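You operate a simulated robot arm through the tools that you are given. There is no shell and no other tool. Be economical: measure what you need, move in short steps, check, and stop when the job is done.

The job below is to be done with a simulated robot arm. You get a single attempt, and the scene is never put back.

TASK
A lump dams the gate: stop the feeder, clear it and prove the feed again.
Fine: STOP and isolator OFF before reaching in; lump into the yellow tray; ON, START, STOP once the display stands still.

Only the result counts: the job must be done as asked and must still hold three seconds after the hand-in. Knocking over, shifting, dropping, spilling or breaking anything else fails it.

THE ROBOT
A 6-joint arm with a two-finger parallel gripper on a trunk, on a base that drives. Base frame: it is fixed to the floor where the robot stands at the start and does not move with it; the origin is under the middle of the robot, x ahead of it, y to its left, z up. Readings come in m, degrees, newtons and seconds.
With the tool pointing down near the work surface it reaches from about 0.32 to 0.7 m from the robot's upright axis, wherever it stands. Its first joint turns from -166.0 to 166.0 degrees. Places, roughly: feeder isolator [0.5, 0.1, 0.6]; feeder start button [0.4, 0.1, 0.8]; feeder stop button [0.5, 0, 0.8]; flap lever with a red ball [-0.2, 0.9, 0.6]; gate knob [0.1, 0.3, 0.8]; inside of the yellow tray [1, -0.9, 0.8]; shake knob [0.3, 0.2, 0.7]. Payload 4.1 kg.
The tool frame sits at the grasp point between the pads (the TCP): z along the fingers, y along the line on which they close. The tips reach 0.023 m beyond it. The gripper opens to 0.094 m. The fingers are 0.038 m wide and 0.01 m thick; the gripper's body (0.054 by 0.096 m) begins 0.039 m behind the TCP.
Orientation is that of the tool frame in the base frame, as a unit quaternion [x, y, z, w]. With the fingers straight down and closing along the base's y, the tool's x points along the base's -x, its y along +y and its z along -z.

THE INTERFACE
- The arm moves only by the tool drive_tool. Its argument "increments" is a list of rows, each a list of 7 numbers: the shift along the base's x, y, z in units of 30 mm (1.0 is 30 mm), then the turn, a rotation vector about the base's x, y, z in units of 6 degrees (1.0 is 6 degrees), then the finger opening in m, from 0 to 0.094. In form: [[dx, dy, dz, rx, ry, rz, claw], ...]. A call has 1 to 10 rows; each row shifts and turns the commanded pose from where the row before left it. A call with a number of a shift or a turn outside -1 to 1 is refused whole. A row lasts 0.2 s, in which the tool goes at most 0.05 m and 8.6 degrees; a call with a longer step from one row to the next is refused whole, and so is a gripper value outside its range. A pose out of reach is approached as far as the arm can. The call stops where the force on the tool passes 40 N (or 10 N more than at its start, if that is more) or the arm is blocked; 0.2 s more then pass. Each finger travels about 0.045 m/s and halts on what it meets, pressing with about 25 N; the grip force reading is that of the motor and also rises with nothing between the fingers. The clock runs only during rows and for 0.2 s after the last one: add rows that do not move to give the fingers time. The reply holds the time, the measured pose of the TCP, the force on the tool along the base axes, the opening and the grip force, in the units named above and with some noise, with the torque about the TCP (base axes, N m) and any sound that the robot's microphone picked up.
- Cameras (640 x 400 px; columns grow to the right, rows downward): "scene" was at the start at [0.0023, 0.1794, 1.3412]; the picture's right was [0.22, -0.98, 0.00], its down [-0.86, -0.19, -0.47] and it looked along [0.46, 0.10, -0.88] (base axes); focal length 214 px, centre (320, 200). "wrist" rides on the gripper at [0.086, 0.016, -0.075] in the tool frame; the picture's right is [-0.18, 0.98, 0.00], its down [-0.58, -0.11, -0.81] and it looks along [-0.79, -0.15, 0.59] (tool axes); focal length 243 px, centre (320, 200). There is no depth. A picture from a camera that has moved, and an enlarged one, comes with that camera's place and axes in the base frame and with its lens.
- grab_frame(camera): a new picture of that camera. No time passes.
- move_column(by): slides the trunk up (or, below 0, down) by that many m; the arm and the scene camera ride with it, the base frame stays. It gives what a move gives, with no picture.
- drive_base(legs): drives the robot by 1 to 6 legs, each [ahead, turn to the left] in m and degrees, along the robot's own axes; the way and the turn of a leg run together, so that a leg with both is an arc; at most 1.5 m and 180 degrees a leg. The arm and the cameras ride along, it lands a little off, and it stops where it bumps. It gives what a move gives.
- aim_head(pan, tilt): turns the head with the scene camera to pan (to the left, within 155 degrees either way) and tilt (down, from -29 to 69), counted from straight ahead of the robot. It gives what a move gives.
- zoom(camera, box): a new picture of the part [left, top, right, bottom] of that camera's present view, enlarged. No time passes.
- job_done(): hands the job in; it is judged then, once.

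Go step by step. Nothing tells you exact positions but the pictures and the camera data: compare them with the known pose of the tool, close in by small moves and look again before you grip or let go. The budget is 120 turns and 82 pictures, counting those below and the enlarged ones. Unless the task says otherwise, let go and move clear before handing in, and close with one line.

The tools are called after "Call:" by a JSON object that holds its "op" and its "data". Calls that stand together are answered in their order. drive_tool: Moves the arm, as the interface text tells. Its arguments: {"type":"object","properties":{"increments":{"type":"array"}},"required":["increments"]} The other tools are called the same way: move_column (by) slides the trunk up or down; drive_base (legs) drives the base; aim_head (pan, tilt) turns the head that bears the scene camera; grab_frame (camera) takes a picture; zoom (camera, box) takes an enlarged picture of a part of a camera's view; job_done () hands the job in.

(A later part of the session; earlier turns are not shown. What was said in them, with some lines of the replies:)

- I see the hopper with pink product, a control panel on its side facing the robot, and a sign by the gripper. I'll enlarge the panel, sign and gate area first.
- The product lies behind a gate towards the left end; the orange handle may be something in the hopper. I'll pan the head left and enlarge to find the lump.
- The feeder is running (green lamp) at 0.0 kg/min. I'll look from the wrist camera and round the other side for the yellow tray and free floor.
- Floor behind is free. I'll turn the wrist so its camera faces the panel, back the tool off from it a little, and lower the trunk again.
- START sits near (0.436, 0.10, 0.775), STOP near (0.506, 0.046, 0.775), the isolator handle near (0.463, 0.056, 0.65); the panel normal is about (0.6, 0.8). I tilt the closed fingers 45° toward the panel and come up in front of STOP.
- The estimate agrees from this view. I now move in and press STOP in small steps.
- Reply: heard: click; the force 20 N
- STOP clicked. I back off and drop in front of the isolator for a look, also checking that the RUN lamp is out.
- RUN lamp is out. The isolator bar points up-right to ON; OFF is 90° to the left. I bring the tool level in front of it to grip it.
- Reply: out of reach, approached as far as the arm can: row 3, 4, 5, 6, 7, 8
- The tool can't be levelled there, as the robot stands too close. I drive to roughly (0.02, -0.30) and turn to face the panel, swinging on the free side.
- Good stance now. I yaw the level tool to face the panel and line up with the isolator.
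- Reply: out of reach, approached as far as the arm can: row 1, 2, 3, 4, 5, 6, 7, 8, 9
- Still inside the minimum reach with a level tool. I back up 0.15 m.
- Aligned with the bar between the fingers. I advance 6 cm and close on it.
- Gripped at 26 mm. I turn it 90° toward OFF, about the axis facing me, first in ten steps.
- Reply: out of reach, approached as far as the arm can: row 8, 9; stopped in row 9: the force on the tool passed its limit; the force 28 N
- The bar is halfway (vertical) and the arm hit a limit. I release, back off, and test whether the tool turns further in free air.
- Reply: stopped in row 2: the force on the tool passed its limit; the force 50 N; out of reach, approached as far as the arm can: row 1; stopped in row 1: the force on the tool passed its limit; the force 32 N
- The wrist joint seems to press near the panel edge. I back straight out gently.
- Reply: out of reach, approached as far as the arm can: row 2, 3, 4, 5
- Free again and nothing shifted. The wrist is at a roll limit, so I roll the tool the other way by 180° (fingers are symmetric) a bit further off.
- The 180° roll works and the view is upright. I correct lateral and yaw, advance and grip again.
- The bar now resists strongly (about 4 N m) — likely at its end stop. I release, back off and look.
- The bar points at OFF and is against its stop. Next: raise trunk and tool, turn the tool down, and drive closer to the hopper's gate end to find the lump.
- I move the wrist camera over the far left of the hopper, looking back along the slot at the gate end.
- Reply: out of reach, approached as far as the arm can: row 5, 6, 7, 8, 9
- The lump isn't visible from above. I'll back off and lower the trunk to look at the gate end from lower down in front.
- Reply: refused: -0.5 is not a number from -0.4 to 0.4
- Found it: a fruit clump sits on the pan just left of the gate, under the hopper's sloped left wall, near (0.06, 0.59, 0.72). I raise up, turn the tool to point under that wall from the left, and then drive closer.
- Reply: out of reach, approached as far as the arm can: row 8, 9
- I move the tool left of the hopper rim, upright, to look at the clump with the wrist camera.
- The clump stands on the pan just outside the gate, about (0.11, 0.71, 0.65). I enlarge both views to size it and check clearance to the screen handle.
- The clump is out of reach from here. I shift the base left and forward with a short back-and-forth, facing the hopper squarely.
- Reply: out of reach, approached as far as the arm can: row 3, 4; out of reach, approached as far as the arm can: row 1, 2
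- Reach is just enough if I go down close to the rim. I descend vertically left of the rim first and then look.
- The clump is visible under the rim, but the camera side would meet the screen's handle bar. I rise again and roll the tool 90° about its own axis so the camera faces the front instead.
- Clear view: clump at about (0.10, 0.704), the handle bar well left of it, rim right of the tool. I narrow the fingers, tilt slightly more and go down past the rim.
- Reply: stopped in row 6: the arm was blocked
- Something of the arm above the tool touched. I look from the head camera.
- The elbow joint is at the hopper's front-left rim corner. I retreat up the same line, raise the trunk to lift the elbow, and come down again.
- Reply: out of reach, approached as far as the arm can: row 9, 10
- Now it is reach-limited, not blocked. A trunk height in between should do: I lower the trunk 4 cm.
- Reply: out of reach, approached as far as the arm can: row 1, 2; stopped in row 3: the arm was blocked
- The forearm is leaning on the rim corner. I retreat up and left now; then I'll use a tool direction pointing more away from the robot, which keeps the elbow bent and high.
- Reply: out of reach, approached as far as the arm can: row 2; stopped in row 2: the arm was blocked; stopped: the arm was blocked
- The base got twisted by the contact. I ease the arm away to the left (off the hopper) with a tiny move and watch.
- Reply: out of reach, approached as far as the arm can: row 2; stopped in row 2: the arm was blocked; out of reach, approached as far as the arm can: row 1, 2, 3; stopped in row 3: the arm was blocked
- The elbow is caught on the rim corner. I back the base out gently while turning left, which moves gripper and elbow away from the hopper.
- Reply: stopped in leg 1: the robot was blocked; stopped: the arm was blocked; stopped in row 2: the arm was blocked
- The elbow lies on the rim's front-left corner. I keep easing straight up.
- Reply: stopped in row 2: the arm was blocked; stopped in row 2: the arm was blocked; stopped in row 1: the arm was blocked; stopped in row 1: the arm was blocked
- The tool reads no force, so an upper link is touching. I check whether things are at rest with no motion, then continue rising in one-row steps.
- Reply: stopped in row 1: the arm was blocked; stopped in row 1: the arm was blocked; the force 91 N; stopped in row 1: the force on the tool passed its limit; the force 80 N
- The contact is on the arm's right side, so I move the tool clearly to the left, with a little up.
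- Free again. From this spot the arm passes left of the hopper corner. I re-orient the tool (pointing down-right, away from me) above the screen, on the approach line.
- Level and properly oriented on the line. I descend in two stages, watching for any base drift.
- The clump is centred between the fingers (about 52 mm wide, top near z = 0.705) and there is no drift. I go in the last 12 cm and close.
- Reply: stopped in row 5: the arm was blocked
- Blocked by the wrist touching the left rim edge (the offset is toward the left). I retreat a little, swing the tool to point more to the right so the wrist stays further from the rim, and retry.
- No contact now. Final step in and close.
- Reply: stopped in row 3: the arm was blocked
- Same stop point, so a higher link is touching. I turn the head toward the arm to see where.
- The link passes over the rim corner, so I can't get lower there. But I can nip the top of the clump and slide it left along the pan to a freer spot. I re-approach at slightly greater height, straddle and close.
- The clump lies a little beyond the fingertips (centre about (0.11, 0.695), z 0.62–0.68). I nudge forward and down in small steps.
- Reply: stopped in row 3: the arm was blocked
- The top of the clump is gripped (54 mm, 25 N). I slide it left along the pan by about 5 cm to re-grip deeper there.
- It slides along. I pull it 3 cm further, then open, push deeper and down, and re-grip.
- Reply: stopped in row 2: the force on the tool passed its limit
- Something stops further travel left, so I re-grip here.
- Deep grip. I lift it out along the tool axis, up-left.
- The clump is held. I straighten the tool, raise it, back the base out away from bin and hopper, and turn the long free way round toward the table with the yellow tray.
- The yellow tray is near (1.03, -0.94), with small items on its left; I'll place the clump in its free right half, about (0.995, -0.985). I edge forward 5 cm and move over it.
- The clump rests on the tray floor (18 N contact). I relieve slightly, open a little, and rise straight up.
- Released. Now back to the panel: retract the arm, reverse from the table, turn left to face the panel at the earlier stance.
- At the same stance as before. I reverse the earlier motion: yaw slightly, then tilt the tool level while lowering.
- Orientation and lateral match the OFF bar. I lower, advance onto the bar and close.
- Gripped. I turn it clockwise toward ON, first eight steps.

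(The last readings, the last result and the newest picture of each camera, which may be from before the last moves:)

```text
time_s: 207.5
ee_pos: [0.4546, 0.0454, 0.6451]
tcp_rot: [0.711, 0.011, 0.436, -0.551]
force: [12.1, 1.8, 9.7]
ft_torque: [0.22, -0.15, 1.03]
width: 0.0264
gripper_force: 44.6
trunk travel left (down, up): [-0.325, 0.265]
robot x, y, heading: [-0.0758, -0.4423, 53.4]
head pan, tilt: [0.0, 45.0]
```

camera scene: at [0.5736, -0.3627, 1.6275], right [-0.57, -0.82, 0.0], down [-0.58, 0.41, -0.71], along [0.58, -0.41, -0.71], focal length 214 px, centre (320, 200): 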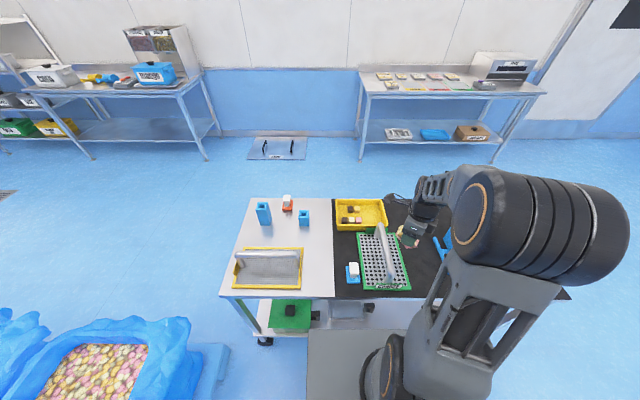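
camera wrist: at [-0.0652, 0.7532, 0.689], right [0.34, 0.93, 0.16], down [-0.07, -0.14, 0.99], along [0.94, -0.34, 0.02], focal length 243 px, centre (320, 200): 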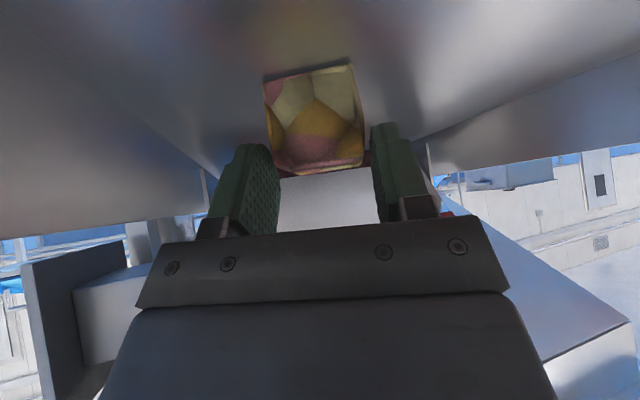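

Call:
{"op": "drive_tool", "data": {"increments": [[0, 0, 0, 0.6, 0.8, 0, 0.015], [0, 0, 0, 0, 0, 0, 0.015]]}}

```text
time_s: 208.1
ee_pos: [0.4554, 0.0452, 0.6455]
tcp_rot: [0.712, -0.025, 0.407, -0.571]
force: [10.8, 1.3, 7.8]
ft_torque: [-0.62, -2.03, 0.52]
width: 0.0268
gripper_force: 45.0
trunk travel left (down, up): [-0.325, 0.265]
robot x, y, heading: [-0.0741, -0.4397, 53.7]
head pan, tilt: [0.0, 45.0]
```

The turn is against its stop at ON (90° travelled). I release, back off, close the fingers and line up level with START.

Call:
{"op": "drive_tool", "data": {"increments": [[0, 0, 0, 0, 0, 0, 0.05], [0, 0, 0, 0, 0, 0, 0.08], [0, 0, 0, 0, 0, 0, 0.08], [-0.45, -0.6, 0, 0, 0, 0, 0.08], [-0.45, -0.6, 0, 0, 0, 0, 0.08], [-0.6, -0.8, 0, 0, 0, 0, 0.04], [-0.3, 0.22, 1, 0, 0, 0, 0], [-0.3, 0.22, 1, 0, 0, 0, 0], [-0.3, 0.24, 1, 0, 0, 0, 0], [-0.3, 0.22, 1, 0, 0, 0, 0]]}}

Call:
{"op": "grab_frame", "data": {"camera": "scene"}}

```text
time_s: 210.3
ee_pos: [0.3859, -0.0001, 0.765]
tcp_rot: [0.713, -0.022, 0.404, -0.573]
force: [-0.1, 0.2, 0.1]
ft_torque: [0.0, 0.02, 0.02]
width: 0.0
gripper_force: 25.0
out of reach, approached as far as the arm can: row 9, 10
trunk travel left (down, up): [-0.325, 0.265]
robot x, y, heading: [-0.0762, -0.4421, 53.4]
head pan, tilt: [0.0, 45.0]
```

```text
1 pictures are left
camera scene: at [-0.1962, -0.3237, 1.3635], right [0.8, -0.6, 0.0], down [-0.42, -0.57, -0.71], along [0.42, 0.57, -0.71], focal length 214 px, centre (320, 200)
```

scene: 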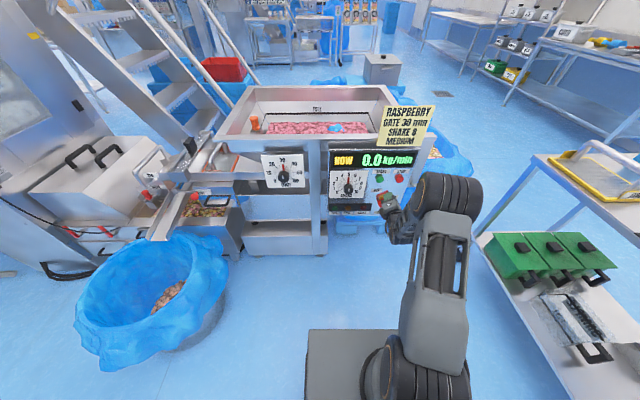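

Isolator bar points to ON. I approach START and press in small steps.

Call:
{"op": "drive_tool", "data": {"increments": [[0.24, 0.63, 0.06, 0, 0, 0, 0], [0.24, 0.63, 0.06, 0, 0, 0, 0], [0.24, 0.63, 0.06, 0, 0, 0, 0], [0, 0, 0, 0, 0, 0, 0]]}}

```text
time_s: 211.3
ee_pos: [0.4245, 0.0404, 0.773]
tcp_rot: [0.712, -0.021, 0.404, -0.574]
force: [-0.1, -0.9, 0.1]
ft_torque: [-0.01, 0.05, 0.02]
width: 0.0
gripper_force: 24.8
out of reach, approached as far as the arm can: row 1, 2, 3
trunk travel left (down, up): [-0.325, 0.265]
robot x, y, heading: [-0.0735, -0.4407, 53.1]
head pan, tilt: [0.0, 45.0]
```

Roll limits the reach; I back off 2 cm, unroll 50°, and re-align.

Call:
{"op": "drive_tool", "data": {"increments": [[-0.4, -0.53, 0, 0, 0, 0, 0], [0, 0, 0, -0.6, -0.8, 0, 0], [0, 0, 0, -0.6, -0.8, 0, 0], [0, 0, 0, -0.6, -0.8, 0, 0], [0, 0, 0, -0.6, -0.8, 0, 0], [0, 0, 0, -0.6, -0.8, 0, 0], [0, 0, 0, -0.6, -0.8, 0, 0], [0, 0, 0, -0.6, -0.8, 0, 0], [0, 0, 0, -0.6, -0.8, 0, 0], [0, 0, 0, 0, 0, 0, 0]]}}

```text
time_s: 213.5
ee_pos: [0.4163, 0.0206, 0.7727]
tcp_rot: [0.656, 0.266, 0.608, -0.358]
force: [-0.4, 0.4, 0.2]
ft_torque: [0.01, -0.03, 0.01]
width: 0.0
gripper_force: 25.1
out of reach, approached as far as the arm can: row 8
trunk travel left (down, up): [-0.325, 0.265]
robot x, y, heading: [-0.0767, -0.441, 53.0]
head pan, tilt: [0.0, 45.0]
```

Call:
{"op": "drive_base", "data": {"legs": [[-0.08, 0]]}}

Call:
{"op": "drive_tool", "data": {"increments": [[-0.4, 0.3, -0.05, 0, 0, 0, 0], [-0.4, 0.3, -0.05, 0, 0, 0, 0], [0.4, 0.53, 0, 0, 0, 0, 0], [0.4, 0.53, 0, 0, 0, 0, 0], [0, 0, 0, 0, 0, 0, 0]]}}

```text
time_s: 214.6
ee_pos: [0.3688, -0.0456, 0.773]
tcp_rot: [0.657, 0.265, 0.608, -0.358]
force: [1.4, -0.2, -0.2]
ft_torque: [0.02, 0.0, -0.04]
width: 0.0001
gripper_force: 24.9
trunk travel left (down, up): [-0.325, 0.265]
robot x, y, heading: [-0.1258, -0.5022, 53.2]
head pan, tilt: [0.0, 45.0]
```

```text
time_s: 215.8
ee_pos: [0.3889, -0.0146, 0.7722]
tcp_rot: [0.656, 0.268, 0.606, -0.361]
force: [0.6, 0.2, -0.4]
ft_torque: [0.0, -0.02, 0.0]
width: 0.0
gripper_force: 25.0
out of reach, approached as far as the arm can: row 1, 2, 3
trunk travel left (down, up): [-0.325, 0.265]
robot x, y, heading: [-0.1258, -0.5059, 53.3]
head pan, tilt: [0.0, 45.0]
```

Call:
{"op": "drive_tool", "data": {"increments": [[0.2, 0.27, 0, 0, 0, 0, 0], [0.2, 0.27, 0, 0, 0, 0, 0], [0, 0, 0, 0, 0, 0, 0], [0, 0, 0, 0, 0, 0, 0]]}}

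```text
time_s: 216.8
ee_pos: [0.4011, 0.002, 0.7719]
tcp_rot: [0.656, 0.269, 0.606, -0.361]
force: [-0.6, 0.2, -0.7]
ft_torque: [0.04, 0.02, 0.01]
width: 0.0
gripper_force: 24.9
out of reach, approached as far as the arm can: row 2
trunk travel left (down, up): [-0.325, 0.265]
robot x, y, heading: [-0.1224, -0.5089, 53.3]
head pan, tilt: [0.0, 45.0]
```

A small base turn to the left shifts the tool the remaining 2.8 cm.

Call:
{"op": "drive_base", "data": {"legs": [[0, 2.3]]}}

Call:
{"op": "drive_tool", "data": {"increments": [[0.3, 0.4, 0, 0, 0, 0, 0], [0, 0, 0, 0, 0, 0, 0]]}}

```text
time_s: 217.6
ee_pos: [0.3813, 0.022, 0.7726]
tcp_rot: [0.651, 0.281, 0.599, -0.373]
force: [0.0, -0.2, 0.2]
ft_torque: [0.0, 0.02, 0.01]
width: 0.0
gripper_force: 24.6
trunk travel left (down, up): [-0.325, 0.265]
robot x, y, heading: [-0.1252, -0.5022, 55.9]
head pan, tilt: [0.0, 45.0]
```

```text
time_s: 218.2
ee_pos: [0.3898, 0.0346, 0.7726]
tcp_rot: [0.651, 0.282, 0.599, -0.372]
force: [-1.2, -0.2, -0.1]
ft_torque: [-0.03, 0.01, 0.02]
width: 0.0002
gripper_force: 25.0
trunk travel left (down, up): [-0.325, 0.265]
robot x, y, heading: [-0.1225, -0.5017, 55.8]
head pan, tilt: [0.0, 45.0]
```

Aligned with START (t and z match). I advance and press gently.

Call:
{"op": "drive_tool", "data": {"increments": [[0.25, 0.33, 0, 0, 0, 0, 0], [0.25, 0.33, 0, 0, 0, 0, 0], [0.25, 0.33, 0, 0, 0, 0, 0], [0.09, 0.12, 0, 0, 0, 0, 0], [0.09, 0.12, 0, 0, 0, 0, 0], [0.09, 0.12, 0, 0, 0, 0, 0], [0.09, 0.12, 0, 0, 0, 0, 0]]}}

```text
time_s: 219.8
ee_pos: [0.4232, 0.0787, 0.7725]
tcp_rot: [0.65, 0.283, 0.599, -0.372]
force: [-1.8, -3.1, 0.0]
ft_torque: [0.02, 0.0, -0.01]
width: 0.0
gripper_force: 25.0
trunk travel left (down, up): [-0.325, 0.265]
robot x, y, heading: [-0.1235, -0.5079, 55.5]
head pan, tilt: [0.0, 45.0]
heard: click
```

START clicked. I back off and move over in front of STOP, letting the feeder run.

Call:
{"op": "drive_tool", "data": {"increments": [[-0.4, -0.53, 0, 0, 0, 0, 0], [-0.4, -0.53, 0, 0, 0, 0, 0], [0.5, -0.37, 0, 0, 0, 0, 0], [0.6, -0.45, 0, 0, 0, 0, 0], [0.6, -0.45, 0, 0, 0, 0, 0], [0.6, -0.45, 0, 0, 0, 0, 0], [0, 0, 0, 0, 0, 0, 0], [0, 0, 0, 0, 0, 0, 0]]}}

```text
time_s: 221.6
ee_pos: [0.4696, -0.0058, 0.773]
tcp_rot: [0.65, 0.282, 0.599, -0.373]
force: [0.2, 0.3, -0.2]
ft_torque: [0.01, 0.01, 0.0]
width: 0.0001
gripper_force: 25.1
trunk travel left (down, up): [-0.325, 0.265]
robot x, y, heading: [-0.1202, -0.5066, 55.4]
head pan, tilt: [0.0, 45.0]
```

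Call:
{"op": "drive_tool", "data": {"increments": [[0, 0, 0, 0, 0, 0, 0], [0, 0, 0, 0, 0, 0, 0], [0, 0, 0, 0, 0, 0, 0], [0, 0, 0, 0, 0, 0, 0], [0, 0, 0, 0, 0, 0, 0], [0, 0, 0, 0, 0, 0, 0], [0, 0, 0, 0, 0, 0, 0], [0, 0, 0, 0, 0, 0, 0], [0, 0, 0, 0, 0, 0, 0], [0, 0, 0, 0, 0, 0, 0]]}}

Call:
{"op": "drive_tool", "data": {"increments": [[0, 0, 0, 0, 0, 0, 0], [0, 0, 0, 0, 0, 0, 0], [0, 0, 0, 0, 0, 0, 0], [0, 0, 0, 0, 0, 0, 0], [0, 0, 0, 0, 0, 0, 0], [0, 0, 0, 0, 0, 0, 0], [0, 0, 0, 0, 0, 0, 0], [0, 0, 0, 0, 0, 0, 0], [0, 0, 0, 0, 0, 0, 0], [0, 0, 0, 0, 0, 0, 0]]}}

Call:
{"op": "drive_tool", "data": {"increments": [[0, 0, 0, 0, 0, 0, 0], [0, 0, 0, 0, 0, 0, 0], [0, 0, 0, 0, 0, 0, 0], [0, 0, 0, 0, 0, 0, 0], [0, 0, 0, 0, 0, 0, 0], [0, 0, 0, 0, 0, 0, 0], [0, 0, 0, 0, 0, 0, 0], [0, 0, 0, 0, 0, 0, 0], [0, 0, 0, 0, 0, 0, 0], [0, 0, 0, 0, 0, 0, 0]]}}

Call:
{"op": "zoom", "data": {"camera": "scene", "box": [310, 120, 450, 230]}}

```text
time_s: 223.8
ee_pos: [0.4692, -0.0049, 0.7719]
tcp_rot: [0.651, 0.281, 0.599, -0.373]
force: [0.3, 0.2, -0.5]
ft_torque: [-0.01, -0.02, 0.0]
width: 0.0
gripper_force: 25.2
trunk travel left (down, up): [-0.325, 0.265]
robot x, y, heading: [-0.1232, -0.5024, 55.7]
head pan, tilt: [0.0, 45.0]
```

```text
time_s: 226.0
ee_pos: [0.4693, -0.0052, 0.7718]
tcp_rot: [0.651, 0.281, 0.599, -0.372]
force: [0.0, 0.1, -1.1]
ft_torque: [0.0, 0.01, -0.01]
width: 0.0001
gripper_force: 25.2
trunk travel left (down, up): [-0.325, 0.265]
robot x, y, heading: [-0.1228, -0.5061, 55.7]
head pan, tilt: [0.0, 45.0]
```

```text
time_s: 228.2
ee_pos: [0.4689, -0.0047, 0.7718]
tcp_rot: [0.65, 0.282, 0.599, -0.373]
force: [1.2, 0.1, -0.6]
ft_torque: [0.01, 0.03, 0.02]
width: 0.0002
gripper_force: 25.2
trunk travel left (down, up): [-0.325, 0.265]
robot x, y, heading: [-0.1233, -0.5053, 55.5]
head pan, tilt: [0.0, 45.0]
```

```text
3.64 times, centred on (380, 175) of scene
camera zoom: at [-0.2499, -0.3938, 1.3635], right [0.83, -0.56, 0.0], down [-0.4, -0.58, -0.71], along [0.4, 0.58, -0.71], focal length 780 px, centre (102, 291)
```

zoom: 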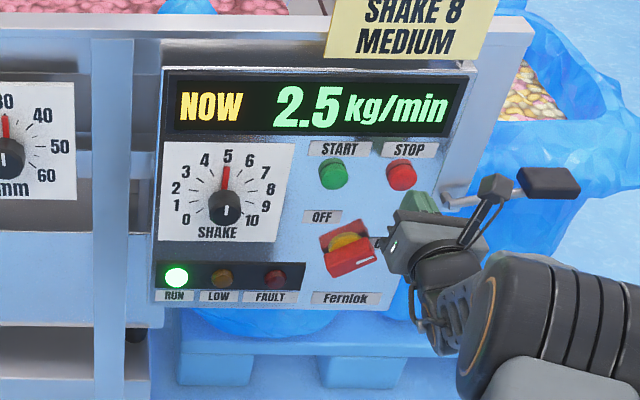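

Running at 2.5 kg/min with no fault. I wait a little longer so the display surely stands still, then press STOP.

Call:
{"op": "drive_tool", "data": {"increments": [[0, 0, 0, 0, 0, 0, 0], [0, 0, 0, 0, 0, 0, 0], [0, 0, 0, 0, 0, 0, 0], [0, 0, 0, 0, 0, 0, 0], [0, 0, 0, 0, 0, 0, 0], [0, 0, 0, 0, 0, 0, 0], [0, 0, 0, 0, 0, 0, 0], [0, 0, 0, 0, 0, 0, 0], [0, 0, 0, 0, 0, 0, 0], [0, 0, 0, 0, 0, 0, 0]]}}

Call:
{"op": "drive_tool", "data": {"increments": [[0, 0, 0, 0, 0, 0, 0], [0, 0, 0, 0, 0, 0, 0], [0, 0, 0, 0, 0, 0, 0], [0, 0, 0, 0, 0, 0, 0], [0, 0, 0, 0, 0, 0, 0], [0, 0, 0, 0, 0, 0, 0], [0, 0, 0, 0, 0, 0, 0], [0, 0, 0, 0, 0, 0, 0], [0, 0, 0, 0, 0, 0, 0], [0, 0, 0, 0, 0, 0, 0]]}}

Call:
{"op": "drive_tool", "data": {"increments": [[0.25, 0.33, -0.08, 0, 0, 0, 0], [0.25, 0.33, -0.08, 0, 0, 0, 0], [0.09, 0.12, 0, 0, 0, 0, 0], [0.09, 0.12, 0, 0, 0, 0, 0], [0.09, 0.12, 0, 0, 0, 0, 0], [0.09, 0.12, 0, 0, 0, 0, 0], [0.09, 0.12, 0, 0, 0, 0, 0]]}}

```text
time_s: 230.4
ee_pos: [0.4706, -0.0051, 0.7732]
tcp_rot: [0.65, 0.282, 0.599, -0.373]
force: [0.1, -0.8, -0.8]
ft_torque: [0.02, 0.02, -0.03]
width: 0.0
gripper_force: 25.4
trunk travel left (down, up): [-0.325, 0.265]
robot x, y, heading: [-0.1242, -0.501, 55.7]
head pan, tilt: [0.0, 45.0]
```

```text
time_s: 232.6
ee_pos: [0.4696, -0.0039, 0.7725]
tcp_rot: [0.651, 0.281, 0.599, -0.372]
force: [1.0, 0.3, 1.1]
ft_torque: [-0.04, 0.0, -0.03]
width: 0.0003
gripper_force: 24.6
trunk travel left (down, up): [-0.325, 0.265]
robot x, y, heading: [-0.1231, -0.5032, 55.5]
head pan, tilt: [0.0, 45.0]
```

```text
time_s: 234.2
ee_pos: [0.4957, 0.0303, 0.7686]
tcp_rot: [0.651, 0.281, 0.599, -0.372]
force: [-22.8, -21.6, 0.8]
ft_torque: [0.06, 0.0, 0.16]
width: 0.0
gripper_force: 24.4
trunk travel left (down, up): [-0.325, 0.265]
robot x, y, heading: [-0.1256, -0.5035, 55.5]
head pan, tilt: [0.0, 45.0]
heard: click
```

STOP clicked. I back the tool well clear.

Call:
{"op": "drive_tool", "data": {"increments": [[-0.4, -0.53, 0, 0, 0, 0, 0], [-0.6, -0.8, 0, 0, 0, 0, 0], [-0.6, -0.8, 0, 0, 0, 0, 0], [-0.6, -0.8, 0, 0, 0, 0, 0], [0, 0, 0, 0, 0, 0, 0], [0, 0, 0, 0, 0, 0, 0]]}}

```text
time_s: 235.6
ee_pos: [0.4302, -0.0549, 0.7681]
tcp_rot: [0.651, 0.282, 0.599, -0.373]
force: [-0.4, -0.8, 0.1]
ft_torque: [-0.02, 0.0, 0.01]
width: 0.0
gripper_force: 25.2
trunk travel left (down, up): [-0.325, 0.265]
robot x, y, heading: [-0.1254, -0.5013, 55.5]
head pan, tilt: [0.0, 45.0]
```

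The tool is clear of the panel and the whole sequence has been carried out, so I hand in.

Call:
{"op": "job_done", "data": {}}

```text
The job is handed in.
```

I stopped the feeder, turned the isolator OFF, put the lump in the yellow tray, switched back ON, restarted, and pressed STOP after a steady run. I saw 2.5 kg/min with no fault about 8 s into the run and waited about 4 s more. I ran out of pictures, so I have not seen the display or RUN lamp since that STOP click, or the lump since I let go of it on the tray floor. While reaching for the lump, the elbow and an arm link caught on the hopper rim several times. That twisted the robot's own base; I saw no sign that the hopper or the blue bin moved, but I could not check closely.
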